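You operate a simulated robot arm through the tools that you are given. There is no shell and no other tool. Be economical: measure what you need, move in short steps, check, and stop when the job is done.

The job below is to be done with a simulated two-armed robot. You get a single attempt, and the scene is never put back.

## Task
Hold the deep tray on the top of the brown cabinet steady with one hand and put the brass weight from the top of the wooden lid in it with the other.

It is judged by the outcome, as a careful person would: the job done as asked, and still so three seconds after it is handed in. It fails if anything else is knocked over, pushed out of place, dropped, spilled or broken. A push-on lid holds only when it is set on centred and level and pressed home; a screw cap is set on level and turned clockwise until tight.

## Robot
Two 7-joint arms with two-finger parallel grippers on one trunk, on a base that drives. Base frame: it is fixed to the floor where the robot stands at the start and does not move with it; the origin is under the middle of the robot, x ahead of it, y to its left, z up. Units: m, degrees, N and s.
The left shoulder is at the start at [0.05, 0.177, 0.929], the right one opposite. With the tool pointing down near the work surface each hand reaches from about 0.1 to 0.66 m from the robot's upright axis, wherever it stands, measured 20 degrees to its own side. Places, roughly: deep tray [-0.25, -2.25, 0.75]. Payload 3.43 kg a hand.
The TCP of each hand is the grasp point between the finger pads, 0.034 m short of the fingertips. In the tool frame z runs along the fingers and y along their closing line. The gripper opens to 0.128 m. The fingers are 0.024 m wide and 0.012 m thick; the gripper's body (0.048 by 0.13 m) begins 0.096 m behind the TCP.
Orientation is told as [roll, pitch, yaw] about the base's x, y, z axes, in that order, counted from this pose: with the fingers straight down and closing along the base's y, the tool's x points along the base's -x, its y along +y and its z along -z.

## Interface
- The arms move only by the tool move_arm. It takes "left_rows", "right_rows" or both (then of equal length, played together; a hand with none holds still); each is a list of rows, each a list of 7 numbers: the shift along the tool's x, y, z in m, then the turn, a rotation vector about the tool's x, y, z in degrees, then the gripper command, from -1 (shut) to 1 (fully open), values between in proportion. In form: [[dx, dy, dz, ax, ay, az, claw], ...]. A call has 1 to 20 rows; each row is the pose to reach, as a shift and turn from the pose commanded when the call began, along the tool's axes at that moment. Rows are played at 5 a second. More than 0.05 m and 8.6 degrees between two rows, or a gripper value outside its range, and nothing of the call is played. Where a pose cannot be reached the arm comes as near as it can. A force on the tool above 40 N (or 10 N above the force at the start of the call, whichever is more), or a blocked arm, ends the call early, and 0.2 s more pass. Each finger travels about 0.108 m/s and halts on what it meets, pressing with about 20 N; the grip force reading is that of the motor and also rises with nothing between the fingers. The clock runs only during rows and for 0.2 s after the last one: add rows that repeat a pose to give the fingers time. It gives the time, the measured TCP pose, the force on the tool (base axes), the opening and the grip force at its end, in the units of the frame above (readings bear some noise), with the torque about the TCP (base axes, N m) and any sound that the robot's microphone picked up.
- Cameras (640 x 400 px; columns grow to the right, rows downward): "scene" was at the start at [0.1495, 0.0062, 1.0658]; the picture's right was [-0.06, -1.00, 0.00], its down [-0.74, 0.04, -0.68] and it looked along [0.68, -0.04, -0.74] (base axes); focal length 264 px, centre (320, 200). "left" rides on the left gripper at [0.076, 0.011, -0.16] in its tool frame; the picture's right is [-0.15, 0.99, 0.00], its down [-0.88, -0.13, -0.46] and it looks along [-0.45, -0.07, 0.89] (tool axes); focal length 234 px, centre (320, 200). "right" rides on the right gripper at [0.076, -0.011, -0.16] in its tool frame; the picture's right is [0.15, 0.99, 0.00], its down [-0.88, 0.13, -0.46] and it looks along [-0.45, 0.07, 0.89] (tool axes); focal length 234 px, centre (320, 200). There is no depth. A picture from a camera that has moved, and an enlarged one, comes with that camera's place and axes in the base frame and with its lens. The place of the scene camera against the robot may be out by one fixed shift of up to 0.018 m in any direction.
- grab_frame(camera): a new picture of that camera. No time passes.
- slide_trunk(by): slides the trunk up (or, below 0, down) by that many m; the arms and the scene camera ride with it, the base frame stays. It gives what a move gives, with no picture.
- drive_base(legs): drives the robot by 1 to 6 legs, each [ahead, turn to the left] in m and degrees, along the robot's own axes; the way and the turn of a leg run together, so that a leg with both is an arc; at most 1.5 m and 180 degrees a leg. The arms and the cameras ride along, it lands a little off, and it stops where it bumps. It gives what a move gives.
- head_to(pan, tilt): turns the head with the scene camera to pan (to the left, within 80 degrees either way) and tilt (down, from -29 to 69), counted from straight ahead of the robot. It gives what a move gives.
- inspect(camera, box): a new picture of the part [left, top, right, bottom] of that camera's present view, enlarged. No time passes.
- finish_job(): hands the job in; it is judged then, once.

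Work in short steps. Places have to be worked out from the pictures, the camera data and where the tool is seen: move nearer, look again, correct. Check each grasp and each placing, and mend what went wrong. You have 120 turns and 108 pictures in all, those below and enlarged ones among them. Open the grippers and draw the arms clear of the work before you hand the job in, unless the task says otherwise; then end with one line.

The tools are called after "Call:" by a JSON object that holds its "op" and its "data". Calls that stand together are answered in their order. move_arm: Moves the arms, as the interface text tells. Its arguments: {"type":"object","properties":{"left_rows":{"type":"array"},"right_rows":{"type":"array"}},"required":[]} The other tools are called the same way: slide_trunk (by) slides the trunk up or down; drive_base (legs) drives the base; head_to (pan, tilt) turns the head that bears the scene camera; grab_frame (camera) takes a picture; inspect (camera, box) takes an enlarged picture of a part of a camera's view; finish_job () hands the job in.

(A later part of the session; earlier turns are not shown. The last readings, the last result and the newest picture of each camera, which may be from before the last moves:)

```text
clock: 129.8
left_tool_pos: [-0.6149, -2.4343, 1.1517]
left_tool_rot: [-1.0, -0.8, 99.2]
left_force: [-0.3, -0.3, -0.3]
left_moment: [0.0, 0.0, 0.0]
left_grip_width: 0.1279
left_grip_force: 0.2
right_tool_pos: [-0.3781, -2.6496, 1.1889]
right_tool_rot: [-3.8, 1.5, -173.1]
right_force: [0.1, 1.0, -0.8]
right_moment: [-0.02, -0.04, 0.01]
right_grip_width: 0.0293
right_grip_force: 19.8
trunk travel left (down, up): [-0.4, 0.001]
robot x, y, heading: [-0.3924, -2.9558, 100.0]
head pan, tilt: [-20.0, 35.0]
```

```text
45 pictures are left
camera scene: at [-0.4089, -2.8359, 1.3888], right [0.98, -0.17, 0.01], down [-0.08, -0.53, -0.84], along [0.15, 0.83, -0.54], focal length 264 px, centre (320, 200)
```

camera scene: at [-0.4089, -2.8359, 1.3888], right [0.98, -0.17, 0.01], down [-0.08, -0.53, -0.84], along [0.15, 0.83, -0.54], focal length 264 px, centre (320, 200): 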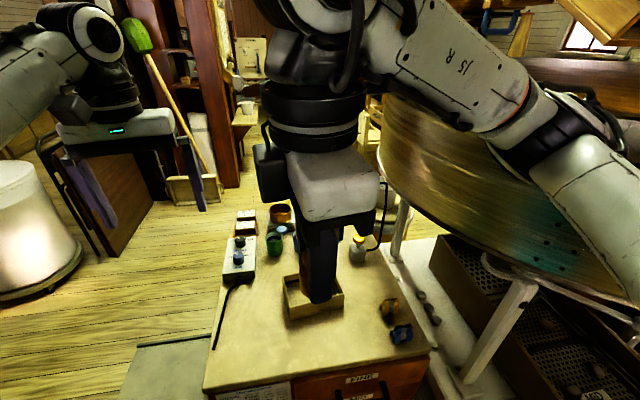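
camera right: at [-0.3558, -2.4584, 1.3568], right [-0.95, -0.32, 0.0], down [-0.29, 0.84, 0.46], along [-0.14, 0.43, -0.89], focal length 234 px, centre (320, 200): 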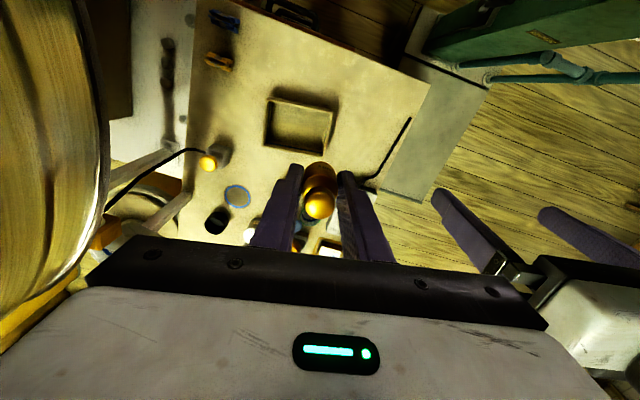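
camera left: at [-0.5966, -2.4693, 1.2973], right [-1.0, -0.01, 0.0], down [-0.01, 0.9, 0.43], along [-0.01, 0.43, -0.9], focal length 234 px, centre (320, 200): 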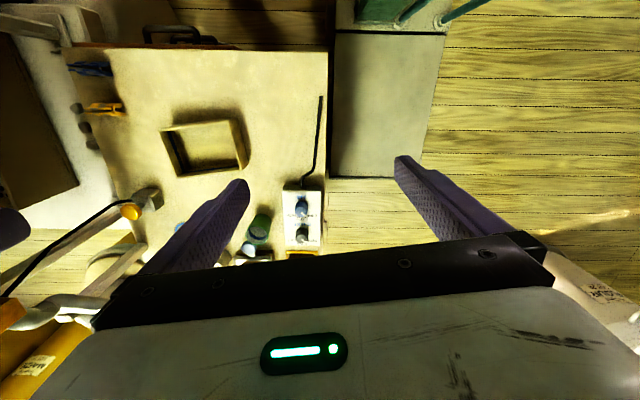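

The yaw turn hit the wrist's limit and pulled the arm back. I undo it: turn the right hand back to its earlier heading while moving forward again; instead I'll lean the left hand back to make room.

Call:
{"op": "move_arm", "data": {"right_rows": [[0.0, 0, 0, 0, 0, 8, -1], [0.0, 0, 0, 0, 0, 16, -1], [0.0, 0, 0, 0, 0, 24, -1], [0.0, 0, 0, 0, 0, 32, -1], [0.0, -0.01, 0, 0, 0, 40, -1], [0.01, -0.03, 0, 0, 0, 48, -1], [0.02, -0.055, 0, 0, 0, 56, -1], [0.03, -0.08, 0, 0, 0, 64, -1], [0.035, -0.1, 0, 0, 0, 72, -1], [0.035, -0.12, 0, 0, 0, 80, -1], [0.035, -0.14, 0, 0, 0, 86, -1], [0.035, -0.14, 0, 0, 0, 86, -1]]}}

Call:
{"op": "grab_frame", "data": {"camera": "scene"}}

```text
clock: 132.6
left_tool_pos: [-0.6219, -2.4234, 1.1435]
left_tool_rot: [-1.1, 0.2, 99.3]
left_force: [-1.0, 0.2, -0.8]
left_moment: [-0.02, -0.1, 0.0]
left_grip_width: 0.1282
left_grip_force: 0.1
right_tool_pos: [-0.3785, -2.4985, 1.1955]
right_tool_rot: [-2.3, -3.5, 103.1]
right_force: [0.1, 0.4, -2.3]
right_moment: [-0.06, 0.05, 0.03]
right_grip_width: 0.0292
right_grip_force: 19.7
trunk travel left (down, up): [-0.4, 0.001]
robot x, y, heading: [-0.392, -2.9576, 100.1]
head pan, tilt: [-20.0, 35.0]
stopped in row 12 (right hand): the arm was blocked; the commanded pose is now the measured one
```

```text
44 pictures are left
camera scene: at [-0.4161, -2.8197, 1.3878], right [0.98, -0.17, 0.02], down [-0.08, -0.54, -0.84], along [0.15, 0.82, -0.55], focal length 264 px, centre (320, 200)
```

scene: 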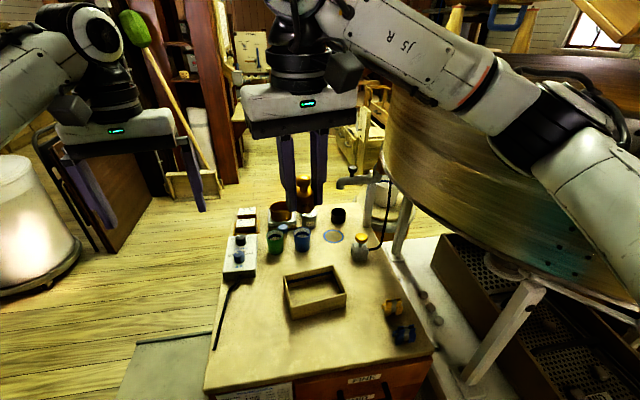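

The elbow still presses the hopper. I back the base 12 cm to free it, then straighten the arm.

Call:
{"op": "drive_base", "data": {"legs": [[-0.12, 0]]}}

Call:
{"op": "head_to", "data": {"pan": -60, "tilt": 30}}

Call:
{"op": "grab_frame", "data": {"camera": "scene"}}

```text
clock: 133.8
left_tool_pos: [-0.5812, -2.5117, 1.1359]
left_tool_rot: [0.4, 1.4, 99.3]
left_force: [-0.4, 0.9, 0.8]
left_moment: [0.02, -0.04, -0.04]
left_grip_width: 0.1279
left_grip_force: 0.0
right_tool_pos: [-0.3304, -2.5854, 1.179]
right_tool_rot: [-0.5, -1.9, 102.1]
right_force: [-0.5, 0.3, -1.2]
right_moment: [0.04, -0.02, -0.02]
right_grip_width: 0.0292
right_grip_force: 20.2
trunk travel left (down, up): [-0.4, 0.001]
robot x, y, heading: [-0.3741, -3.0706, 100.1]
head pan, tilt: [-20.0, 35.0]
```

```text
clock: 134.9
left_tool_pos: [-0.5793, -2.5121, 1.1347]
left_tool_rot: [0.4, 1.4, 99.2]
left_force: [0.7, 0.1, -0.9]
left_moment: [-0.03, 0.01, -0.03]
left_grip_width: 0.1278
left_grip_force: 0.0
right_tool_pos: [-0.3299, -2.5855, 1.1793]
right_tool_rot: [-0.3, -1.8, 102.0]
right_force: [0.5, -0.7, -1.7]
right_moment: [-0.03, 0.0, -0.02]
right_grip_width: 0.0292
right_grip_force: 20.2
trunk travel left (down, up): [-0.4, 0.001]
robot x, y, heading: [-0.3734, -3.0685, 99.7]
head pan, tilt: [-60.0, 30.0]
```

```text
43 pictures are left
camera scene: at [-0.3126, -2.9314, 1.3918], right [0.64, -0.77, 0.0], down [-0.38, -0.32, -0.87], along [0.66, 0.56, -0.5], focal length 264 px, centre (320, 200)
```

scene: 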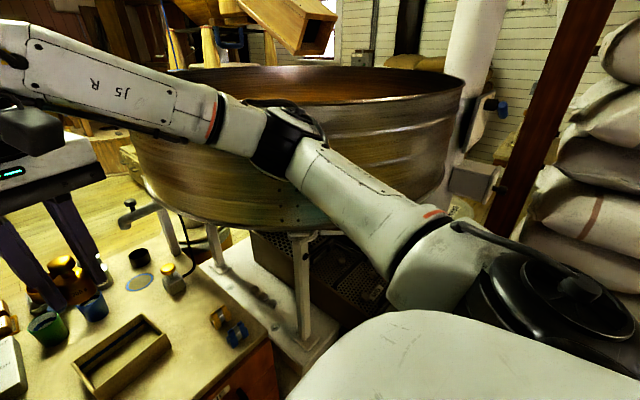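

Free again. Extend the right hand forward, then turn 6° more left and drive in.

Call:
{"op": "move_arm", "data": {"right_rows": [[-0.03, 0, 0, 0, 0, 0, -1], [-0.06, 0, 0, 0, 0, 0, -1], [-0.09, 0, 0, 0, 0, 0, -1], [-0.1, 0, 0, 0, 0, 0, -1]]}}

Call:
{"op": "drive_base", "data": {"legs": [[0, 6], [0.125, 0]]}}

Call:
{"op": "grab_frame", "data": {"camera": "scene"}}

```text
clock: 135.9
left_tool_pos: [-0.5796, -2.5125, 1.135]
left_tool_rot: [0.3, 1.4, 99.4]
left_force: [0.5, 0.6, 0.1]
left_moment: [-0.01, 0.03, -0.01]
left_grip_width: 0.1279
left_grip_force: 0.0
right_tool_pos: [-0.3495, -2.4877, 1.1822]
right_tool_rot: [-0.3, -1.9, 102.2]
right_force: [-0.4, -0.3, -1.9]
right_moment: [-0.02, 0.0, -0.02]
right_grip_width: 0.0293
right_grip_force: 20.1
trunk travel left (down, up): [-0.4, 0.001]
robot x, y, heading: [-0.3667, -3.0673, 99.7]
head pan, tilt: [-60.0, 30.0]
```

```text
clock: 137.7
left_tool_pos: [-0.671, -2.4265, 1.1342]
left_tool_rot: [0.2, 1.4, 105.4]
left_force: [-0.1, 0.2, -0.3]
left_moment: [-0.02, -0.03, -0.04]
left_grip_width: 0.128
left_grip_force: 0.0
right_tool_pos: [-0.4454, -2.3753, 1.1807]
right_tool_rot: [-0.5, -1.8, 108.2]
right_force: [-0.5, -0.1, -2.5]
right_moment: [-0.03, -0.02, -0.03]
right_grip_width: 0.0294
right_grip_force: 19.8
trunk travel left (down, up): [-0.4, 0.001]
robot x, y, heading: [-0.3994, -2.9567, 106.3]
head pan, tilt: [-60.0, 30.0]
```

```text
42 pictures are left
camera scene: at [-0.3574, -2.8117, 1.3916], right [0.72, -0.69, 0.0], down [-0.35, -0.36, -0.87], along [0.6, 0.62, -0.5], focal length 264 px, centre (320, 200)
```

scene: 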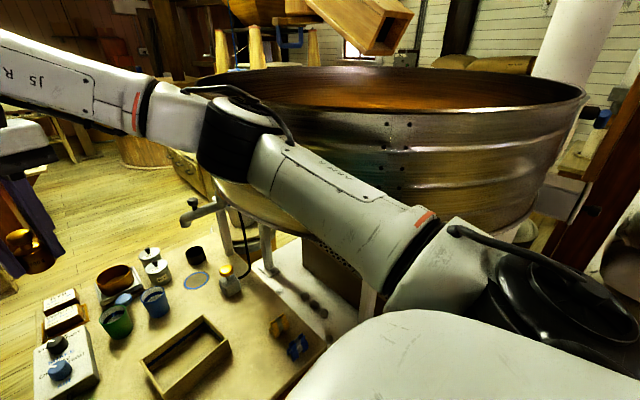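

Clear of the hopper. Move the right hand above the placing spot (-0.315, -2.322), still high, aligning its yaw to the tray.

Call:
{"op": "move_arm", "data": {"right_rows": [[-0.002, -0.025, 0, 0, 0, 2, -1], [-0.004, -0.05, 0, 0, 0, 4, -1], [-0.006, -0.075, 0, 0, 0, 6, -1], [-0.008, -0.1, 0, 0, 0, 8, -1], [-0.01, -0.125, 0, 0, 0, 10, -1], [-0.01, -0.141, 0, 0, 0, 10.9, -1], [-0.01, -0.141, 0, 0, 0, 10.9, -1]]}}

Call:
{"op": "grab_frame", "data": {"camera": "scene"}}

Call:
{"op": "inspect", "data": {"camera": "right", "box": [240, 70, 400, 170]}}

```text
clock: 139.3
left_tool_pos: [-0.6797, -2.4237, 1.131]
left_tool_rot: [-0.1, 1.7, 105.4]
left_force: [0.2, 1.3, 0.5]
left_moment: [0.0, -0.01, 0.0]
left_grip_width: 0.1279
left_grip_force: 0.0
right_tool_pos: [-0.3282, -2.3212, 1.1822]
right_tool_rot: [-0.8, -1.7, 97.9]
right_force: [0.3, -0.4, -2.0]
right_moment: [-0.02, 0.03, 0.04]
right_grip_width: 0.0291
right_grip_force: 19.8
trunk travel left (down, up): [-0.4, 0.001]
robot x, y, heading: [-0.4038, -2.9553, 106.2]
head pan, tilt: [-60.0, 30.0]
```

```text
41 pictures are left
camera scene: at [-0.3681, -2.8106, 1.3918], right [0.72, -0.69, 0.01], down [-0.34, -0.36, -0.87], along [0.6, 0.63, -0.5], focal length 264 px, centre (320, 200)
```

scene: 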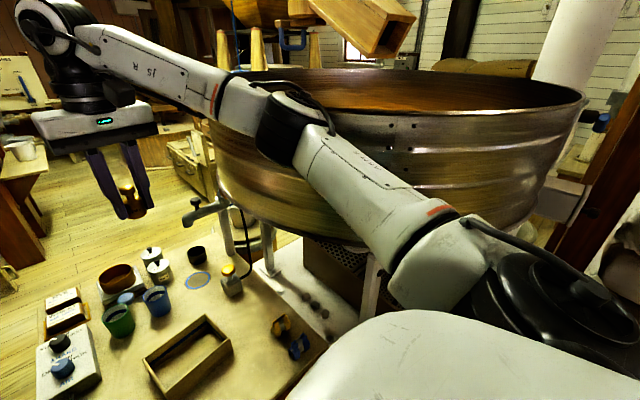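

```text
4.00 times, centred on (320, 120) of right
camera zoom: at [-0.3081, -2.4001, 1.3394], right [-0.96, -0.28, -0.02], down [-0.25, 0.84, 0.48], along [-0.12, 0.46, -0.88], focal length 937 px, centre (320, 520)
```

zoom: 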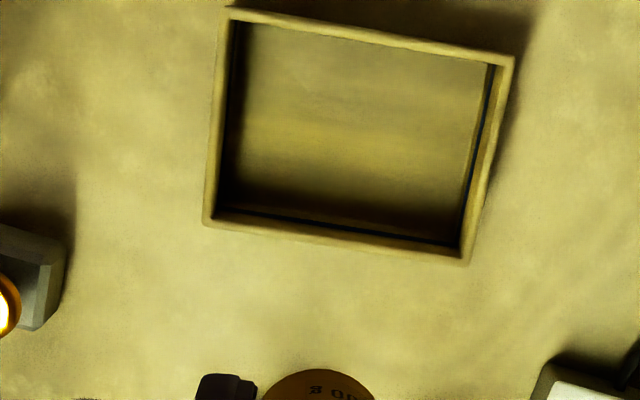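

The elbow just touches the hopper again (slight tilt). Back the base 6 cm and re-extend the right hand so the arm is straighter; the left will lean to reach.

Call:
{"op": "drive_base", "data": {"legs": [[-0.06, 0]]}}

Call:
{"op": "move_arm", "data": {"right_rows": [[-0.02, 0, 0.0, 0, 0, 0, -1], [-0.04, 0.0, 0.01, 0, 0, 0, -1], [-0.055, 0.0, 0.04, 0, 0, 0, -1], [-0.055, 0.0, 0.08, 0, 0, 0, -1], [-0.055, 0.0, 0.12, 0, 0, 0, -1], [-0.055, 0.0, 0.16, 0, 0, 0, -1], [-0.055, 0.0, 0.2, 0, 0, 0, -1], [-0.055, 0.0, 0.2, 0, 0, 0, -1]]}}

Call:
{"op": "grab_frame", "data": {"camera": "scene"}}

```text
clock: 140.2
left_tool_pos: [-0.6521, -2.4859, 1.1357]
left_tool_rot: [0.5, 1.3, 105.4]
left_force: [1.2, 0.1, 0.2]
left_moment: [0.03, 0.1, 0.02]
left_grip_width: 0.1279
left_grip_force: 0.1
right_tool_pos: [-0.2968, -2.3814, 1.1836]
right_tool_rot: [0.2, -1.9, 97.3]
right_force: [0.5, 0.0, -1.9]
right_moment: [0.02, 0.08, 0.0]
right_grip_width: 0.0294
right_grip_force: 19.8
trunk travel left (down, up): [-0.4, 0.001]
robot x, y, heading: [-0.3858, -3.0156, 106.3]
head pan, tilt: [-60.0, 30.0]
```

```text
clock: 142.1
left_tool_pos: [-0.6545, -2.4859, 1.1353]
left_tool_rot: [0.5, 1.4, 105.4]
left_force: [0.9, -0.1, -0.6]
left_moment: [0.0, 0.0, 0.04]
left_grip_width: 0.1278
left_grip_force: 0.1
right_tool_pos: [-0.3074, -2.317, 0.9891]
right_tool_rot: [0.0, -1.9, 97.3]
right_force: [0.0, -0.1, -2.1]
right_moment: [0.0, -0.05, -0.02]
right_grip_width: 0.029
right_grip_force: 19.8
trunk travel left (down, up): [-0.4, 0.001]
robot x, y, heading: [-0.3814, -3.0174, 106.2]
head pan, tilt: [-60.0, 30.0]
```

```text
39 pictures are left
camera scene: at [-0.3393, -2.8721, 1.3918], right [0.72, -0.69, 0.0], down [-0.35, -0.36, -0.87], along [0.6, 0.63, -0.5], focal length 264 px, centre (320, 200)
```

scene: 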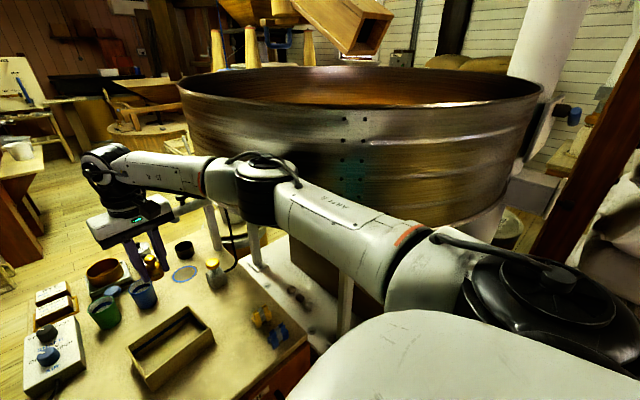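

The right arm now clears the hopper and is at (-0.307, -2.317, 0.989). Bring the left hand near the tray's left wall, leaning back 35° and yawed to the tray.

Call:
{"op": "move_arm", "data": {"left_rows": [[-0.004, -0.031, 0.019, 0.36, -5, 1.1, 1], [-0.008, -0.063, 0.038, 0.7, -10, 2.2, 1], [-0.012, -0.094, 0.058, 1.1, -15, 3.3, 1], [-0.016, -0.126, 0.077, 1.4, -20, 4.5, 1], [-0.02, -0.157, 0.096, 1.8, -25, 5.6, 1], [-0.024, -0.189, 0.116, 2.1, -30, 6.7, 1], [-0.0286, -0.22, 0.135, 2.5, -34.9, 7.8, 0.2], [-0.0286, -0.22, 0.135, 2.5, -34.9, 7.8, 0.2]]}}

Call:
{"op": "head_to", "data": {"pan": -18, "tilt": 42}}

Call:
{"op": "grab_frame", "data": {"camera": "scene"}}

Call:
{"op": "grab_frame", "data": {"camera": "left"}}

Call:
{"op": "inspect", "data": {"camera": "right", "box": [200, 30, 440, 180]}}

```text
clock: 143.8
left_tool_pos: [-0.4497, -2.4044, 0.9941]
left_tool_rot: [0.2, -33.6, 97.3]
left_force: [-0.6, 0.4, 0.5]
left_moment: [0.02, 0.03, 0.02]
left_grip_width: 0.077
left_grip_force: 0.1
right_tool_pos: [-0.3073, -2.3173, 0.9887]
right_tool_rot: [0.0, -2.0, 97.4]
right_force: [0.2, -1.0, -1.5]
right_moment: [0.01, -0.03, 0.0]
right_grip_width: 0.0294
right_grip_force: 19.6
trunk travel left (down, up): [-0.4, 0.001]
robot x, y, heading: [-0.3825, -3.0155, 106.5]
head pan, tilt: [-60.0, 30.0]
```

```text
clock: 144.9
left_tool_pos: [-0.4511, -2.4048, 0.9944]
left_tool_rot: [0.2, -33.6, 97.3]
left_force: [-0.5, 0.7, -1.3]
left_moment: [0.0, 0.04, 0.0]
left_grip_width: 0.0769
left_grip_force: 0.1
right_tool_pos: [-0.3072, -2.3188, 0.9901]
right_tool_rot: [-0.1, -1.8, 97.3]
right_force: [0.2, -0.8, -2.2]
right_moment: [-0.01, 0.02, 0.02]
right_grip_width: 0.0291
right_grip_force: 20.0
trunk travel left (down, up): [-0.4, 0.001]
robot x, y, heading: [-0.38, -3.0163, 106.1]
head pan, tilt: [-18.0, 42.0]
```

```text
38 pictures are left
camera scene: at [-0.3994, -2.8535, 1.3735], right [1.0, -0.03, 0.0], down [-0.02, -0.67, -0.74], along [0.02, 0.74, -0.67], focal length 264 px, centre (320, 200)
```

scene: 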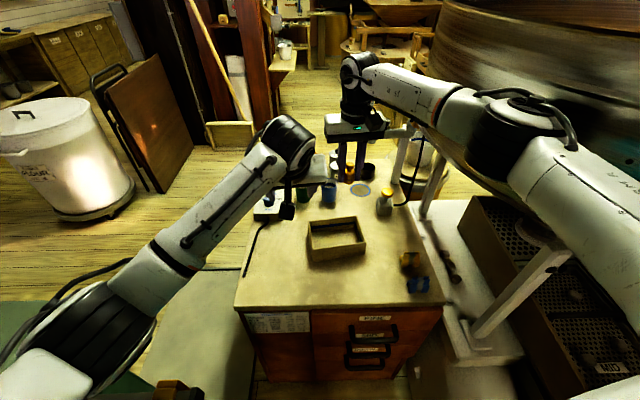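

```text
37 pictures are left
camera left: at [-0.4429, -2.5564, 1.0868], right [-1.0, -0.01, 0.08], down [0.07, 0.5, 0.87], along [-0.05, 0.87, -0.49], focal length 234 px, centre (320, 200)
```

left: 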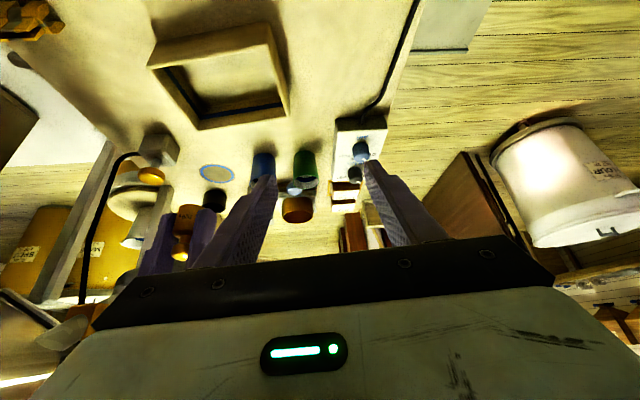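

```text
2.67 times, centred on (320, 105) of right
camera zoom: at [-0.2857, -2.3971, 1.1462], right [-0.96, -0.27, -0.01], down [-0.24, 0.84, 0.48], along [-0.13, 0.47, -0.88], focal length 624 px, centre (320, 453)
```

zoom: 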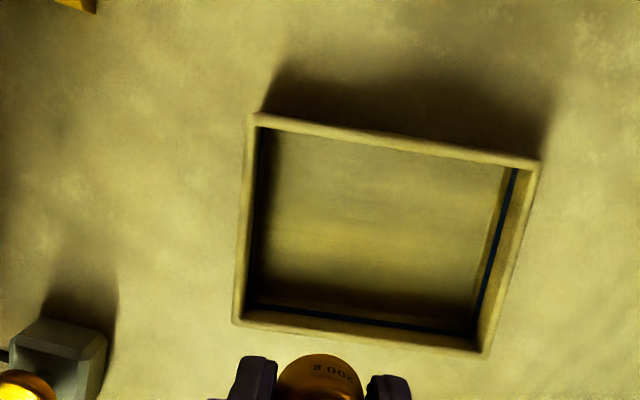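

Tray corners re-verified. Move the left hand above the left wall (z 0.855), fingers straddling it.

Call:
{"op": "move_arm", "data": {"left_rows": [[0.013, -0.013, 0.033, 0, 0, 0, 0.2], [0.026, -0.026, 0.067, 0, 0, 0, 0.2], [0.039, -0.039, 0.1, 0, 0, 0, 0.2], [0.052, -0.0516, 0.1335, 0, 0, 0, 0.2], [0.052, -0.0516, 0.1335, 0, 0, 0, 0.2]]}}

Call:
{"op": "grab_frame", "data": {"camera": "left"}}

Call:
{"op": "inspect", "data": {"camera": "scene", "box": [240, 120, 440, 245]}}

Call:
{"op": "grab_frame", "data": {"camera": "right"}}

```text
clock: 146.3
left_tool_pos: [-0.4793, -2.3535, 0.88]
left_tool_rot: [1.5, -34.3, 101.1]
left_force: [-0.3, -1.0, 0.2]
left_moment: [0.0, -0.03, -0.01]
left_grip_width: 0.0768
left_grip_force: 0.1
left hand out of reach, approached as far as the arm can: row 4, 5
right_tool_pos: [-0.3083, -2.3176, 0.9882]
right_tool_rot: [-0.1, -1.8, 97.4]
right_force: [0.0, -0.1, -2.7]
right_moment: [0.01, -0.01, -0.01]
right_grip_width: 0.0295
right_grip_force: 19.6
trunk travel left (down, up): [-0.4, 0.001]
robot x, y, heading: [-0.3834, -3.0155, 106.3]
head pan, tilt: [-18.0, 42.0]
stopped in row 5 (left hand): the arm was blocked; the commanded pose is now the measured one
```

```text
35 pictures are left
camera left: at [-0.4562, -2.5051, 0.9699], right [-0.99, -0.09, 0.1], down [0.05, 0.49, 0.87], along [-0.12, 0.87, -0.48], focal length 234 px, centre (320, 200)
```

left: 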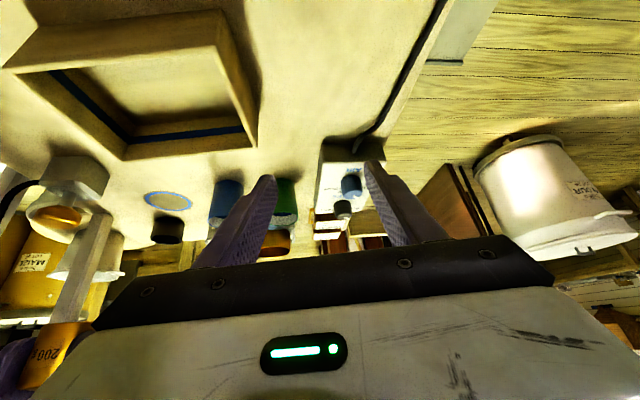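

```text
3.20 times, centred on (340, 182) of scene
camera zoom: at [-0.3999, -2.8534, 1.3735], right [1.0, -0.03, 0.0], down [-0.02, -0.67, -0.74], along [0.02, 0.74, -0.67], focal length 846 px, centre (256, 256)
```

zoom: 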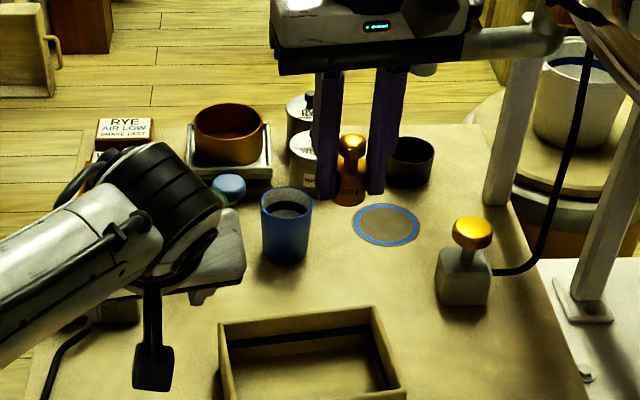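

```text
33 pictures are left
camera right: at [-0.2863, -2.3971, 1.1459], right [-0.96, -0.27, -0.01], down [-0.24, 0.84, 0.48], along [-0.13, 0.47, -0.88], focal length 234 px, centre (320, 200)
```

right: 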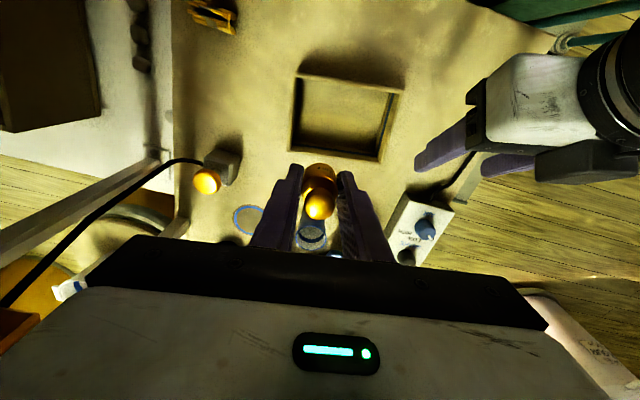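

The left hand is just out of reach there. I raise it, then turn the base 5° right and 3 cm forward to bring it within reach, checking the right elbow.

Call:
{"op": "move_arm", "data": {"left_rows": [[-0.024, 0.02, -0.032, 0, 0, 0, 0.2], [-0.048, 0.039, -0.064, 0, 0, 0, 0.2], [-0.048, 0.039, -0.064, 0, 0, 0, 0.2]], "right_rows": [[0, 0.015, 0, 0, 0, 0, -1], [0, 0.03, 0, 0, 0, 0, -1], [0, 0.03, 0, 0, 0, 0, -1]]}}

Call:
{"op": "drive_base", "data": {"legs": [[0, -5], [0.03, 0]]}}

Call:
{"op": "head_to", "data": {"pan": -50, "tilt": 35}}

Call:
{"op": "grab_frame", "data": {"camera": "scene"}}

```text
clock: 147.1
left_tool_pos: [-0.5098, -2.3591, 0.9613]
left_tool_rot: [1.3, -34.3, 100.9]
left_force: [0.0, -0.4, -0.7]
left_moment: [0.03, -0.02, -0.02]
left_grip_width: 0.0769
left_grip_force: 0.2
right_tool_pos: [-0.3383, -2.3204, 0.9904]
right_tool_rot: [-0.1, -2.0, 97.3]
right_force: [-0.2, -0.1, -1.9]
right_moment: [-0.02, 0.0, -0.02]
right_grip_width: 0.0292
right_grip_force: 20.4
trunk travel left (down, up): [-0.4, 0.001]
robot x, y, heading: [-0.3846, -3.0172, 106.3]
head pan, tilt: [-18.0, 42.0]
```

```text
clock: 148.5
left_tool_pos: [-0.4585, -2.3187, 0.9587]
left_tool_rot: [1.3, -34.2, 95.9]
left_force: [-0.7, 0.4, 0.2]
left_moment: [-0.03, -0.02, 0.01]
left_grip_width: 0.0771
left_grip_force: 0.0
right_tool_pos: [-0.2855, -2.2975, 0.9887]
right_tool_rot: [0.0, -1.8, 92.4]
right_force: [0.1, 0.0, -2.4]
right_moment: [-0.02, -0.01, 0.05]
right_grip_width: 0.0295
right_grip_force: 19.3
trunk travel left (down, up): [-0.4, 0.001]
robot x, y, heading: [-0.3871, -2.9873, 101.4]
head pan, tilt: [-18.0, 42.0]
```

```text
clock: 149.4
left_tool_pos: [-0.4598, -2.3204, 0.9606]
left_tool_rot: [1.3, -34.3, 95.9]
left_force: [-1.3, 1.0, 0.3]
left_moment: [0.02, -0.02, 0.0]
left_grip_width: 0.0766
left_grip_force: 0.0
right_tool_pos: [-0.285, -2.2977, 0.9901]
right_tool_rot: [0.0, -2.0, 92.4]
right_force: [-0.1, -0.2, -1.2]
right_moment: [-0.03, 0.03, 0.0]
right_grip_width: 0.0293
right_grip_force: 19.9
trunk travel left (down, up): [-0.4, 0.001]
robot x, y, heading: [-0.3899, -2.9854, 101.3]
head pan, tilt: [-50.0, 35.0]
```

```text
32 pictures are left
camera scene: at [-0.3471, -2.8376, 1.384], right [0.78, -0.62, 0.0], down [-0.36, -0.45, -0.82], along [0.51, 0.64, -0.57], focal length 264 px, centre (320, 200)
```

scene: 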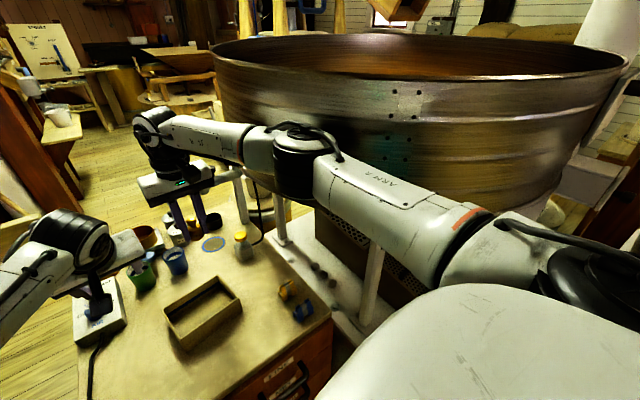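

No contact. Move the left hand over the left wall at z≈0.86.

Call:
{"op": "move_arm", "data": {"left_rows": [[0.03, -0.015, 0.015, 0, 0, 0, 0.2], [0.055, -0.03, 0.03, 0, 0, 0, 0.2], [0.08, -0.042, 0.042, 0, 0, 0, 0.2], [0.101, -0.05, 0.052, 0, 0, 0, 0.2], [0.101, -0.05, 0.052, 0, 0, 0, 0.2]]}}

Call:
{"op": "grab_frame", "data": {"camera": "left"}}

Call:
{"op": "grab_frame", "data": {"camera": "right"}}

```text
clock: 150.6
left_tool_pos: [-0.4168, -2.3592, 0.8648]
left_tool_rot: [1.9, -35.1, 96.4]
left_force: [0.8, 0.6, 0.7]
left_moment: [-0.01, 0.04, -0.04]
left_grip_width: 0.0767
left_grip_force: 0.0
right_tool_pos: [-0.2846, -2.2982, 0.9895]
right_tool_rot: [0.0, -1.8, 92.4]
right_force: [-0.2, 0.4, -2.5]
right_moment: [0.02, -0.02, 0.02]
right_grip_width: 0.0294
right_grip_force: 19.8
trunk travel left (down, up): [-0.4, 0.001]
robot x, y, heading: [-0.387, -2.9855, 101.5]
head pan, tilt: [-50.0, 35.0]
```

```text
31 pictures are left
camera left: at [-0.406, -2.5127, 0.9522], right [-0.99, -0.01, 0.11], down [0.09, 0.48, 0.87], along [-0.06, 0.88, -0.47], focal length 234 px, centre (320, 200)
```

left: 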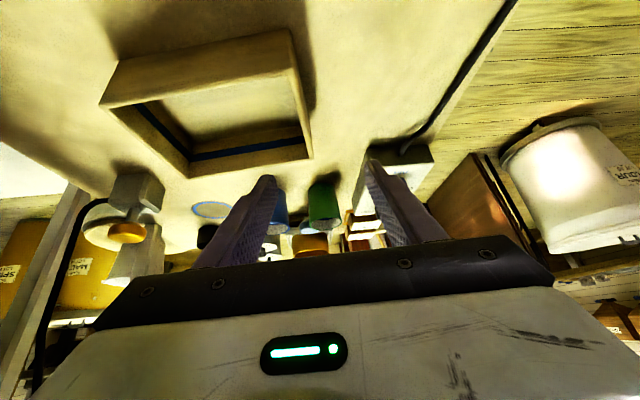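

```text
30 pictures are left
camera right: at [-0.27, -2.3793, 1.1475], right [-0.98, -0.19, -0.01], down [-0.17, 0.86, 0.48], along [-0.09, 0.48, -0.88], focal length 234 px, centre (320, 200)
```

right: 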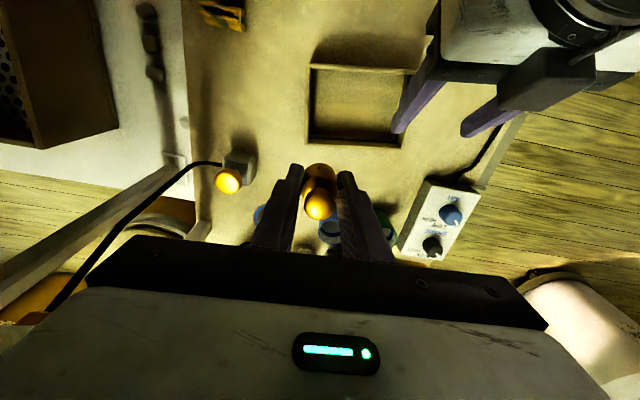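

Fingers straddle the left wall. Descend about 4 cm and check.

Call:
{"op": "move_arm", "data": {"left_rows": [[0.008, 0, 0.011, 0, 0, 0, 0.2], [0.016, 0, 0.022, 0, 0, 0, 0.2], [0.024, 0, 0.034, 0, 0, 0, 0.2], [0.024, 0, 0.034, 0, 0, 0, 0.2]]}}

Call:
{"op": "inspect", "data": {"camera": "right", "box": [280, 40, 480, 165]}}

```text
clock: 151.8
left_tool_pos: [-0.4678, -2.3559, 0.8053]
left_tool_rot: [5.0, -34.7, 97.5]
left_force: [-0.2, 0.1, -0.2]
left_moment: [0.01, 0.0, -0.01]
left_grip_width: 0.0766
left_grip_force: 0.0
right_tool_pos: [-0.285, -2.2985, 0.9901]
right_tool_rot: [-0.1, -1.9, 92.4]
right_force: [-0.1, 1.0, -2.0]
right_moment: [-0.03, 0.01, -0.01]
right_grip_width: 0.0291
right_grip_force: 20.1
trunk travel left (down, up): [-0.4, 0.001]
robot x, y, heading: [-0.3879, -2.985, 101.4]
head pan, tilt: [-50.0, 35.0]
stopped in row 4 (left hand): the arm was blocked; the commanded pose is now the measured one
```

```text
3.20 times, centred on (380, 102) of right
camera zoom: at [-0.2702, -2.3792, 1.1473], right [-0.98, -0.19, -0.01], down [-0.17, 0.86, 0.48], along [-0.09, 0.48, -0.88], focal length 749 px, centre (128, 512)
```

zoom: 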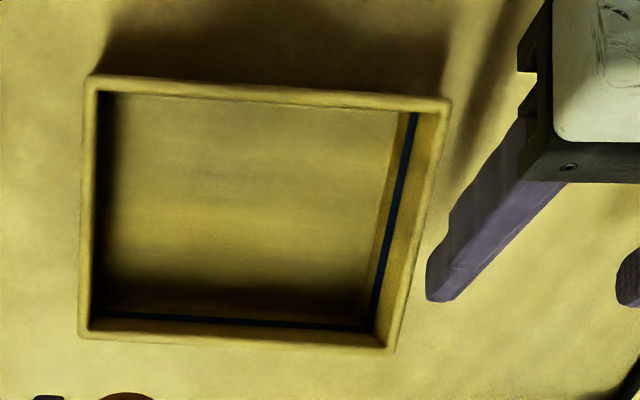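

The left arm is blocked by something; look at it.

Call:
{"op": "head_to", "data": {"pan": 40, "tilt": 50}}

Call:
{"op": "grab_frame", "data": {"camera": "scene"}}

```text
clock: 153.5
left_tool_pos: [-0.4684, -2.3561, 0.8062]
left_tool_rot: [5.0, -34.6, 97.5]
left_force: [0.4, 0.9, 0.0]
left_moment: [0.01, -0.02, -0.02]
left_grip_width: 0.0769
left_grip_force: 0.1
right_tool_pos: [-0.2848, -2.2987, 0.9902]
right_tool_rot: [0.1, -2.0, 92.5]
right_force: [0.3, 0.2, -2.5]
right_moment: [-0.03, 0.0, 0.02]
right_grip_width: 0.0292
right_grip_force: 19.8
trunk travel left (down, up): [-0.4, 0.001]
robot x, y, heading: [-0.3902, -2.9872, 101.3]
head pan, tilt: [40.0, 50.0]
```

```text
28 pictures are left
camera scene: at [-0.4621, -2.8584, 1.3623], right [0.62, 0.78, 0.0], down [0.6, -0.48, -0.64], along [-0.5, 0.4, -0.77], focal length 264 px, centre (320, 200)
```

scene: 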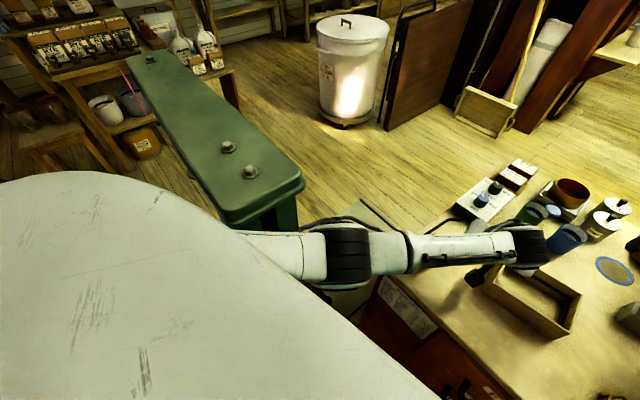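

Zoom at the elbow to see what it touches.

Call:
{"op": "inspect", "data": {"camera": "scene", "box": [200, 150, 440, 300]}}

```text
2.67 times, centred on (320, 225) of scene
camera zoom: at [-0.4621, -2.8584, 1.3623], right [0.62, 0.78, 0.0], down [0.6, -0.48, -0.64], along [-0.5, 0.4, -0.77], focal length 705 px, centre (320, 133)
```

zoom: 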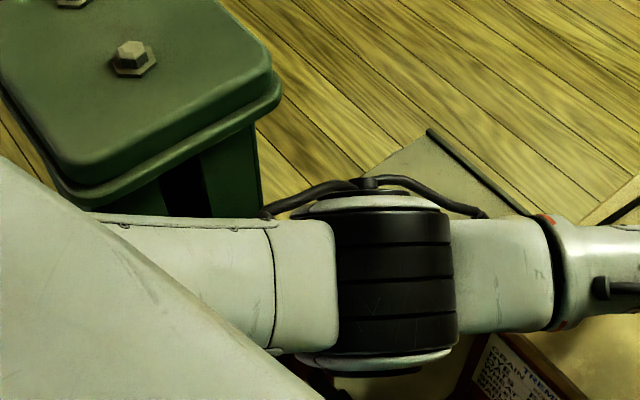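

The left upper arm meets the scale's beam edge; the base should sit ~4.5 cm further right. Raise the left hand and draw both hands left first, then reposition by backing and re-entering.

Call:
{"op": "move_arm", "data": {"left_rows": [[-0.025, 0.0, -0.035, 0, 0, 0, 0.2], [-0.05, 0.01, -0.07, 0, 0, 0, 0.2], [-0.075, 0.025, -0.105, 0, 0, 0, 0.2], [-0.086, 0.04, -0.123, 0, 0, 0, 0.2], [-0.086, 0.04, -0.123, 0, 0, 0, 0.2]], "right_rows": [[0, 0, 0, 0, 0, 0, -1], [0, 0.0, 0, 0, 0, 0, -1], [0, 0.02, 0, 0, 0, 0, -1], [0, 0.045, 0, 0, 0, 0, -1], [0, 0.06, 0, 0, 0, 0, -1]]}}

Call:
{"op": "drive_base", "data": {"legs": [[-0.3, 0], [0, -8], [0.295, 0], [0, 8]]}}

Call:
{"op": "head_to", "data": {"pan": -50, "tilt": 35}}

Call:
{"op": "grab_frame", "data": {"camera": "scene"}}

```text
clock: 154.7
left_tool_pos: [-0.4924, -2.3568, 0.9611]
left_tool_rot: [4.6, -34.8, 97.5]
left_force: [1.2, 0.2, -0.1]
left_moment: [-0.01, -0.03, 0.0]
left_grip_width: 0.0769
left_grip_force: 0.1
right_tool_pos: [-0.3465, -2.2992, 0.99]
right_tool_rot: [-0.1, -1.9, 92.5]
right_force: [-0.1, -0.2, -2.1]
right_moment: [-0.02, -0.03, 0.03]
right_grip_width: 0.0292
right_grip_force: 19.7
trunk travel left (down, up): [-0.4, 0.001]
robot x, y, heading: [-0.3876, -2.9888, 101.5]
head pan, tilt: [40.0, 50.0]
```

```text
clock: 159.6
left_tool_pos: [-0.45, -2.3548, 0.9593]
left_tool_rot: [4.7, -34.7, 97.2]
left_force: [-0.3, -0.6, 0.8]
left_moment: [0.02, -0.02, -0.04]
left_grip_width: 0.077
left_grip_force: 0.1
right_tool_pos: [-0.3031, -2.298, 0.9896]
right_tool_rot: [-0.1, -1.8, 92.3]
right_force: [-0.3, -0.4, -2.4]
right_moment: [0.01, -0.03, -0.01]
right_grip_width: 0.0293
right_grip_force: 20.0
trunk travel left (down, up): [-0.4, 0.001]
robot x, y, heading: [-0.3482, -2.9859, 100.7]
head pan, tilt: [40.0, 50.0]
```

```text
clock: 161.2
left_tool_pos: [-0.4498, -2.3552, 0.9586]
left_tool_rot: [4.8, -34.7, 97.2]
left_force: [-0.3, 0.4, 0.0]
left_moment: [0.03, -0.02, 0.02]
left_grip_width: 0.0769
left_grip_force: 0.0
right_tool_pos: [-0.3021, -2.2983, 0.9906]
right_tool_rot: [0.0, -1.7, 92.4]
right_force: [-0.2, 0.2, -3.1]
right_moment: [-0.02, 0.01, -0.01]
right_grip_width: 0.0297
right_grip_force: 20.3
trunk travel left (down, up): [-0.4, 0.001]
robot x, y, heading: [-0.3491, -2.9862, 101.1]
head pan, tilt: [-50.0, 35.0]
```

```text
26 pictures are left
camera scene: at [-0.3051, -2.8356, 1.384], right [0.78, -0.63, 0.0], down [-0.36, -0.45, -0.82], along [0.51, 0.64, -0.57], focal length 264 px, centre (320, 200)
```

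scene: 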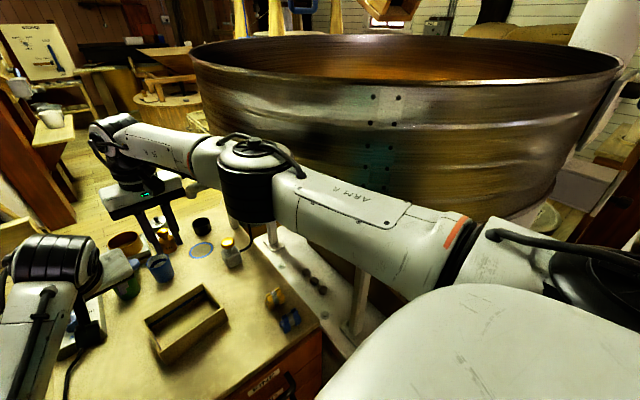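

No contact now. Move the left hand over the wall again with less lean (22°) and roll corrected.

Call:
{"op": "move_arm", "data": {"left_rows": [[0.018, -0.0125, 0.0165, 1.2, 3.1, 0.1, 0.2], [0.036, -0.025, 0.033, 2.4, 6.2, 0.2, 0.2], [0.054, -0.0375, 0.05, 3.6, 9.4, 0.4, 0.2], [0.0712, -0.0496, 0.0666, 4.8, 12.5, 0.5, 0.2], [0.0712, -0.0496, 0.0666, 4.8, 12.5, 0.5, 0.2]]}}

Call:
{"op": "inspect", "data": {"camera": "right", "box": [260, 20, 500, 170]}}

```text
clock: 162.7
left_tool_pos: [-0.4919, -2.3621, 0.8328]
left_tool_rot: [5.0, -21.6, 100.9]
left_force: [-0.2, -0.4, -0.6]
left_moment: [0.04, -0.01, -0.02]
left_grip_width: 0.0769
left_grip_force: 0.1
right_tool_pos: [-0.3025, -2.2981, 0.9902]
right_tool_rot: [-0.1, -1.8, 92.1]
right_force: [-0.1, -0.5, -1.8]
right_moment: [-0.04, -0.02, 0.03]
right_grip_width: 0.0296
right_grip_force: 20.1
trunk travel left (down, up): [-0.4, 0.001]
robot x, y, heading: [-0.3461, -2.9832, 101.1]
head pan, tilt: [-50.0, 35.0]
stopped in row 5 (left hand): the arm was blocked; the commanded pose is now the measured one
```

```text
2.67 times, centred on (380, 95) of right
camera zoom: at [-0.2876, -2.3793, 1.1469], right [-0.98, -0.18, -0.01], down [-0.16, 0.86, 0.48], along [-0.08, 0.48, -0.88], focal length 624 px, centre (160, 480)
```

zoom: 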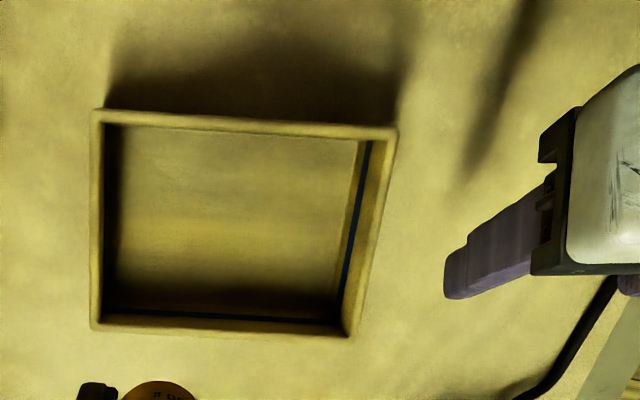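

Blocked again; look at the left arm from above.

Call:
{"op": "head_to", "data": {"pan": 25, "tilt": 55}}

Call:
{"op": "grab_frame", "data": {"camera": "scene"}}

```text
clock: 164.1
left_tool_pos: [-0.4908, -2.3631, 0.8321]
left_tool_rot: [5.0, -21.5, 100.9]
left_force: [0.1, 0.3, -0.8]
left_moment: [-0.01, -0.01, -0.05]
left_grip_width: 0.0768
left_grip_force: 0.1
right_tool_pos: [-0.3023, -2.2987, 0.9903]
right_tool_rot: [-0.1, -1.8, 92.3]
right_force: [-0.7, 0.7, -2.5]
right_moment: [0.01, 0.0, 0.03]
right_grip_width: 0.0291
right_grip_force: 20.3
trunk travel left (down, up): [-0.4, 0.001]
robot x, y, heading: [-0.3479, -2.9841, 101.1]
head pan, tilt: [25.0, 55.0]
```

```text
24 pictures are left
camera scene: at [-0.4028, -2.8461, 1.3557], right [0.81, 0.59, 0.0], down [0.48, -0.66, -0.57], along [-0.34, 0.46, -0.82], focal length 264 px, centre (320, 200)
```

scene: 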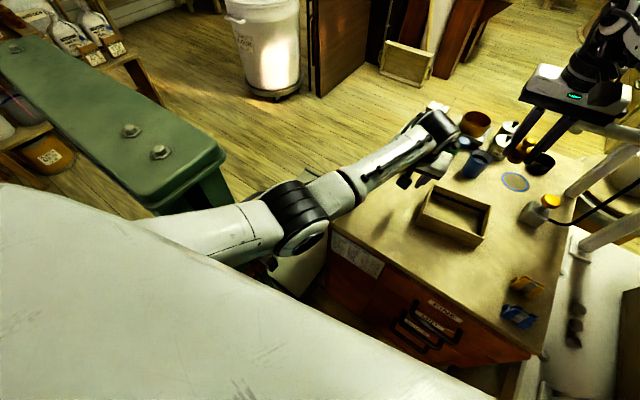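

The leaned left elbow hangs low, onto the scale's bracket. I raise the left hand and set it nearly upright so the elbow rides higher.

Call:
{"op": "move_arm", "data": {"left_rows": [[-0.002, 0.003, -0.04, 1, 3, 0.8, 0.2], [-0.004, 0.006, -0.08, 2.5, 6, 2, 0.2], [-0.006, 0.009, -0.12, 3.7, 9, 3, 0.2], [-0.009, 0.012, -0.1575, 5, 12, 4, 0.2], [-0.009, 0.012, -0.1575, 5, 12, 4, 0.2]]}}

Call:
{"op": "inspect", "data": {"camera": "scene", "box": [120, 80, 520, 330]}}

```text
clock: 165.3
left_tool_pos: [-0.491, -2.4103, 0.9805]
left_tool_rot: [1.4, -9.2, 98.1]
left_force: [-0.3, 0.5, 0.0]
left_moment: [0.02, -0.03, 0.0]
left_grip_width: 0.0767
left_grip_force: 0.0
right_tool_pos: [-0.3018, -2.2979, 0.9903]
right_tool_rot: [0.1, -1.9, 92.3]
right_force: [-0.2, -0.1, -2.5]
right_moment: [0.02, -0.02, 0.03]
right_grip_width: 0.029
right_grip_force: 19.7
trunk travel left (down, up): [-0.4, 0.001]
robot x, y, heading: [-0.346, -2.9848, 101.2]
head pan, tilt: [25.0, 55.0]
```

```text
1.60 times, centred on (320, 205) of scene
camera zoom: at [-0.4029, -2.8461, 1.3557], right [0.81, 0.59, 0.0], down [0.48, -0.66, -0.57], along [-0.34, 0.46, -0.82], focal length 423 px, centre (320, 192)
```

zoom: 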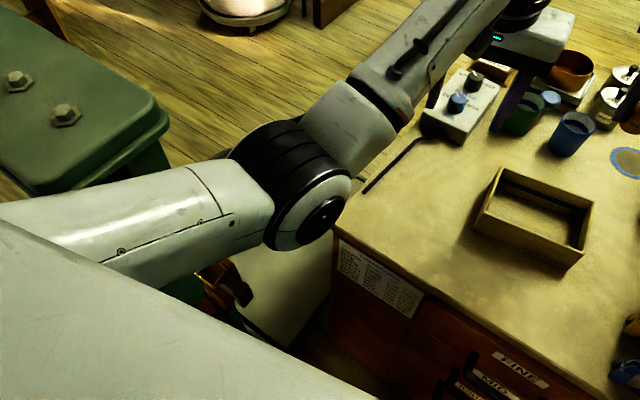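

Elbow is higher now. Move over the wall to (-0.404, -2.372, 0.87).

Call:
{"op": "move_arm", "data": {"left_rows": [[-0.002, -0.025, 0.02, 0, 0, 0, 0.2], [-0.004, -0.05, 0.04, 0, 0, 0, 0.2], [-0.006, -0.075, 0.065, 0, 0, 0, 0.2], [-0.0074, -0.0937, 0.09, 0, 0, 0, 0.2], [-0.0074, -0.0937, 0.1126, 0, 0, 0, 0.2], [-0.0074, -0.0937, 0.1126, 0, 0, 0, 0.2]]}}

Call:
{"op": "inspect", "data": {"camera": "scene", "box": [120, 80, 520, 330]}}

```text
clock: 166.9
left_tool_pos: [-0.4396, -2.3684, 0.8802]
left_tool_rot: [1.5, -10.3, 100.6]
left_force: [0.6, 0.0, -0.3]
left_moment: [0.01, -0.05, -0.04]
left_grip_width: 0.0768
left_grip_force: 0.0
left hand out of reach, approached as far as the arm can: row 4, 5, 6
right_tool_pos: [-0.3014, -2.2985, 0.9899]
right_tool_rot: [0.0, -1.7, 92.2]
right_force: [0.9, 0.1, -2.5]
right_moment: [-0.03, -0.04, -0.02]
right_grip_width: 0.0294
right_grip_force: 20.2
trunk travel left (down, up): [-0.4, 0.001]
robot x, y, heading: [-0.3433, -2.9835, 101.2]
head pan, tilt: [25.0, 55.0]
stopped in row 6 (left hand): the arm was blocked; the commanded pose is now the measured one
```

```text
1.60 times, centred on (320, 205) of scene
camera zoom: at [-0.4032, -2.846, 1.3557], right [0.81, 0.59, 0.0], down [0.48, -0.66, -0.57], along [-0.34, 0.46, -0.82], focal length 423 px, centre (320, 192)
```

zoom: 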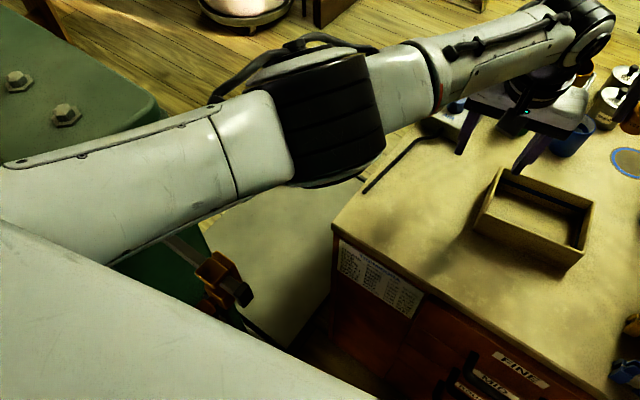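

Plain reach limit. Facing straight (heading 90°) puts the left shoulder closer and keeps the right elbow off the hopper. Draw hands left/up, then turn 11° right and go 3 cm forward.

Call:
{"op": "move_arm", "data": {"left_rows": [[-0.01, 0.02, -0.03, 0, 0, 0, 0.2], [-0.02, 0.04, -0.06, 0, 0, 0, 0.2], [-0.0266, 0.059, -0.0868, 0, 0, 0, 0.2], [-0.0266, 0.059, -0.0868, 0, 0, 0, 0.2]], "right_rows": [[0, 0, 0, 0, 0, 0, -1], [0, 0.02, 0, 0, 0, 0, -1], [0, 0.045, 0, 0, 0, 0, -1], [0, 0.06, 0, 0, 0, 0, -1]]}}

Call:
{"op": "drive_base", "data": {"legs": [[0, -11], [0.03, 0]]}}

Call:
{"op": "head_to", "data": {"pan": -45, "tilt": 35}}

Call:
{"op": "grab_frame", "data": {"camera": "scene"}}

```text
clock: 167.9
left_tool_pos: [-0.4939, -2.3681, 0.9722]
left_tool_rot: [1.3, -10.3, 100.2]
left_force: [0.0, 0.4, 0.4]
left_moment: [0.01, -0.02, 0.03]
left_grip_width: 0.0764
left_grip_force: 0.0
right_tool_pos: [-0.3494, -2.3132, 0.9911]
right_tool_rot: [-0.1, -1.8, 92.3]
right_force: [-0.4, -0.3, -2.0]
right_moment: [-0.05, 0.01, -0.02]
right_grip_width: 0.0295
right_grip_force: 19.8
right hand out of reach, approached as far as the arm can: row 2, 3, 4
trunk travel left (down, up): [-0.4, 0.001]
robot x, y, heading: [-0.3455, -2.9817, 101.4]
head pan, tilt: [25.0, 55.0]
```

```text
clock: 169.5
left_tool_pos: [-0.3738, -2.322, 0.9713]
left_tool_rot: [1.4, -10.1, 89.3]
left_force: [0.1, 0.5, -0.7]
left_moment: [-0.04, 0.01, -0.02]
left_grip_width: 0.077
left_grip_force: 0.0
right_tool_pos: [-0.2224, -2.2944, 0.9911]
right_tool_rot: [0.0, -1.7, 81.4]
right_force: [-0.4, -0.2, -2.0]
right_moment: [-0.03, 0.02, 0.02]
right_grip_width: 0.0295
right_grip_force: 20.3
trunk travel left (down, up): [-0.4, 0.001]
robot x, y, heading: [-0.3482, -2.9544, 90.4]
head pan, tilt: [25.0, 55.0]
```

```text
clock: 170.9
left_tool_pos: [-0.3748, -2.321, 0.9722]
left_tool_rot: [1.4, -10.2, 89.4]
left_force: [0.4, -0.1, -0.3]
left_moment: [-0.02, -0.03, 0.0]
left_grip_width: 0.0768
left_grip_force: 0.1
right_tool_pos: [-0.2231, -2.2951, 0.9903]
right_tool_rot: [0.0, -1.8, 81.4]
right_force: [1.2, 0.0, -1.3]
right_moment: [0.0, -0.01, 0.02]
right_grip_width: 0.0292
right_grip_force: 20.0
trunk travel left (down, up): [-0.4, 0.001]
robot x, y, heading: [-0.3457, -2.9554, 90.3]
head pan, tilt: [-45.0, 35.0]
```

```text
21 pictures are left
camera scene: at [-0.2853, -2.8107, 1.384], right [0.71, -0.7, 0.0], down [-0.4, -0.41, -0.82], along [0.58, 0.58, -0.57], focal length 264 px, centre (320, 200)
```

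scene: 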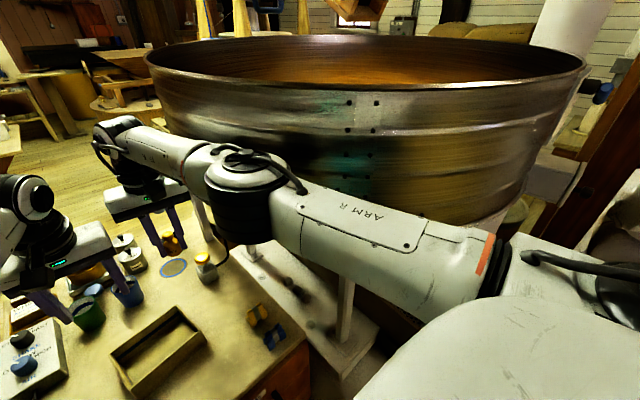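

Good. Move the left hand over the wall at (-0.404, -2.376, 0.87), lean 15°, yaw 97°.

Call:
{"op": "move_arm", "data": {"left_rows": [[0.018, 0.007, 0.023, 0, -1.2, -2, 0.2], [0.036, 0.014, 0.046, 0, -2.5, -4, 0.2], [0.054, 0.021, 0.068, 0, -3.7, -6, 0.2], [0.072, 0.0285, 0.091, 0, -5, -7.9, 0.2], [0.072, 0.0285, 0.091, 0, -5, -7.9, 0.2]]}}

Call:
{"op": "inspect", "data": {"camera": "right", "box": [260, 20, 500, 170]}}

```text
clock: 172.1
left_tool_pos: [-0.4064, -2.3749, 0.8687]
left_tool_rot: [-0.3, -15.3, 97.4]
left_force: [0.5, -0.5, -0.1]
left_moment: [-0.01, 0.01, -0.02]
left_grip_width: 0.0768
left_grip_force: 0.1
right_tool_pos: [-0.2229, -2.2951, 0.9909]
right_tool_rot: [0.0, -1.8, 81.4]
right_force: [-0.1, -0.3, -2.1]
right_moment: [-0.02, -0.01, 0.0]
right_grip_width: 0.0296
right_grip_force: 20.0
trunk travel left (down, up): [-0.4, 0.001]
robot x, y, heading: [-0.3432, -2.9527, 90.7]
head pan, tilt: [-45.0, 35.0]
```

```text
2.67 times, centred on (380, 95) of right
camera zoom: at [-0.2237, -2.3776, 1.1483], right [-1.0, 0.0, -0.01], down [0.0, 0.88, 0.48], along [0.01, 0.48, -0.88], focal length 624 px, centre (160, 480)
```

zoom: 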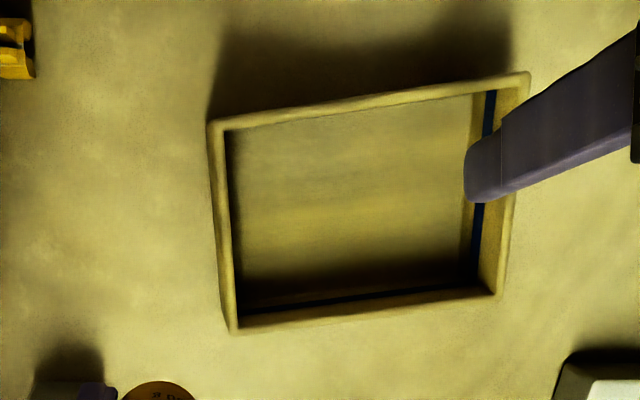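

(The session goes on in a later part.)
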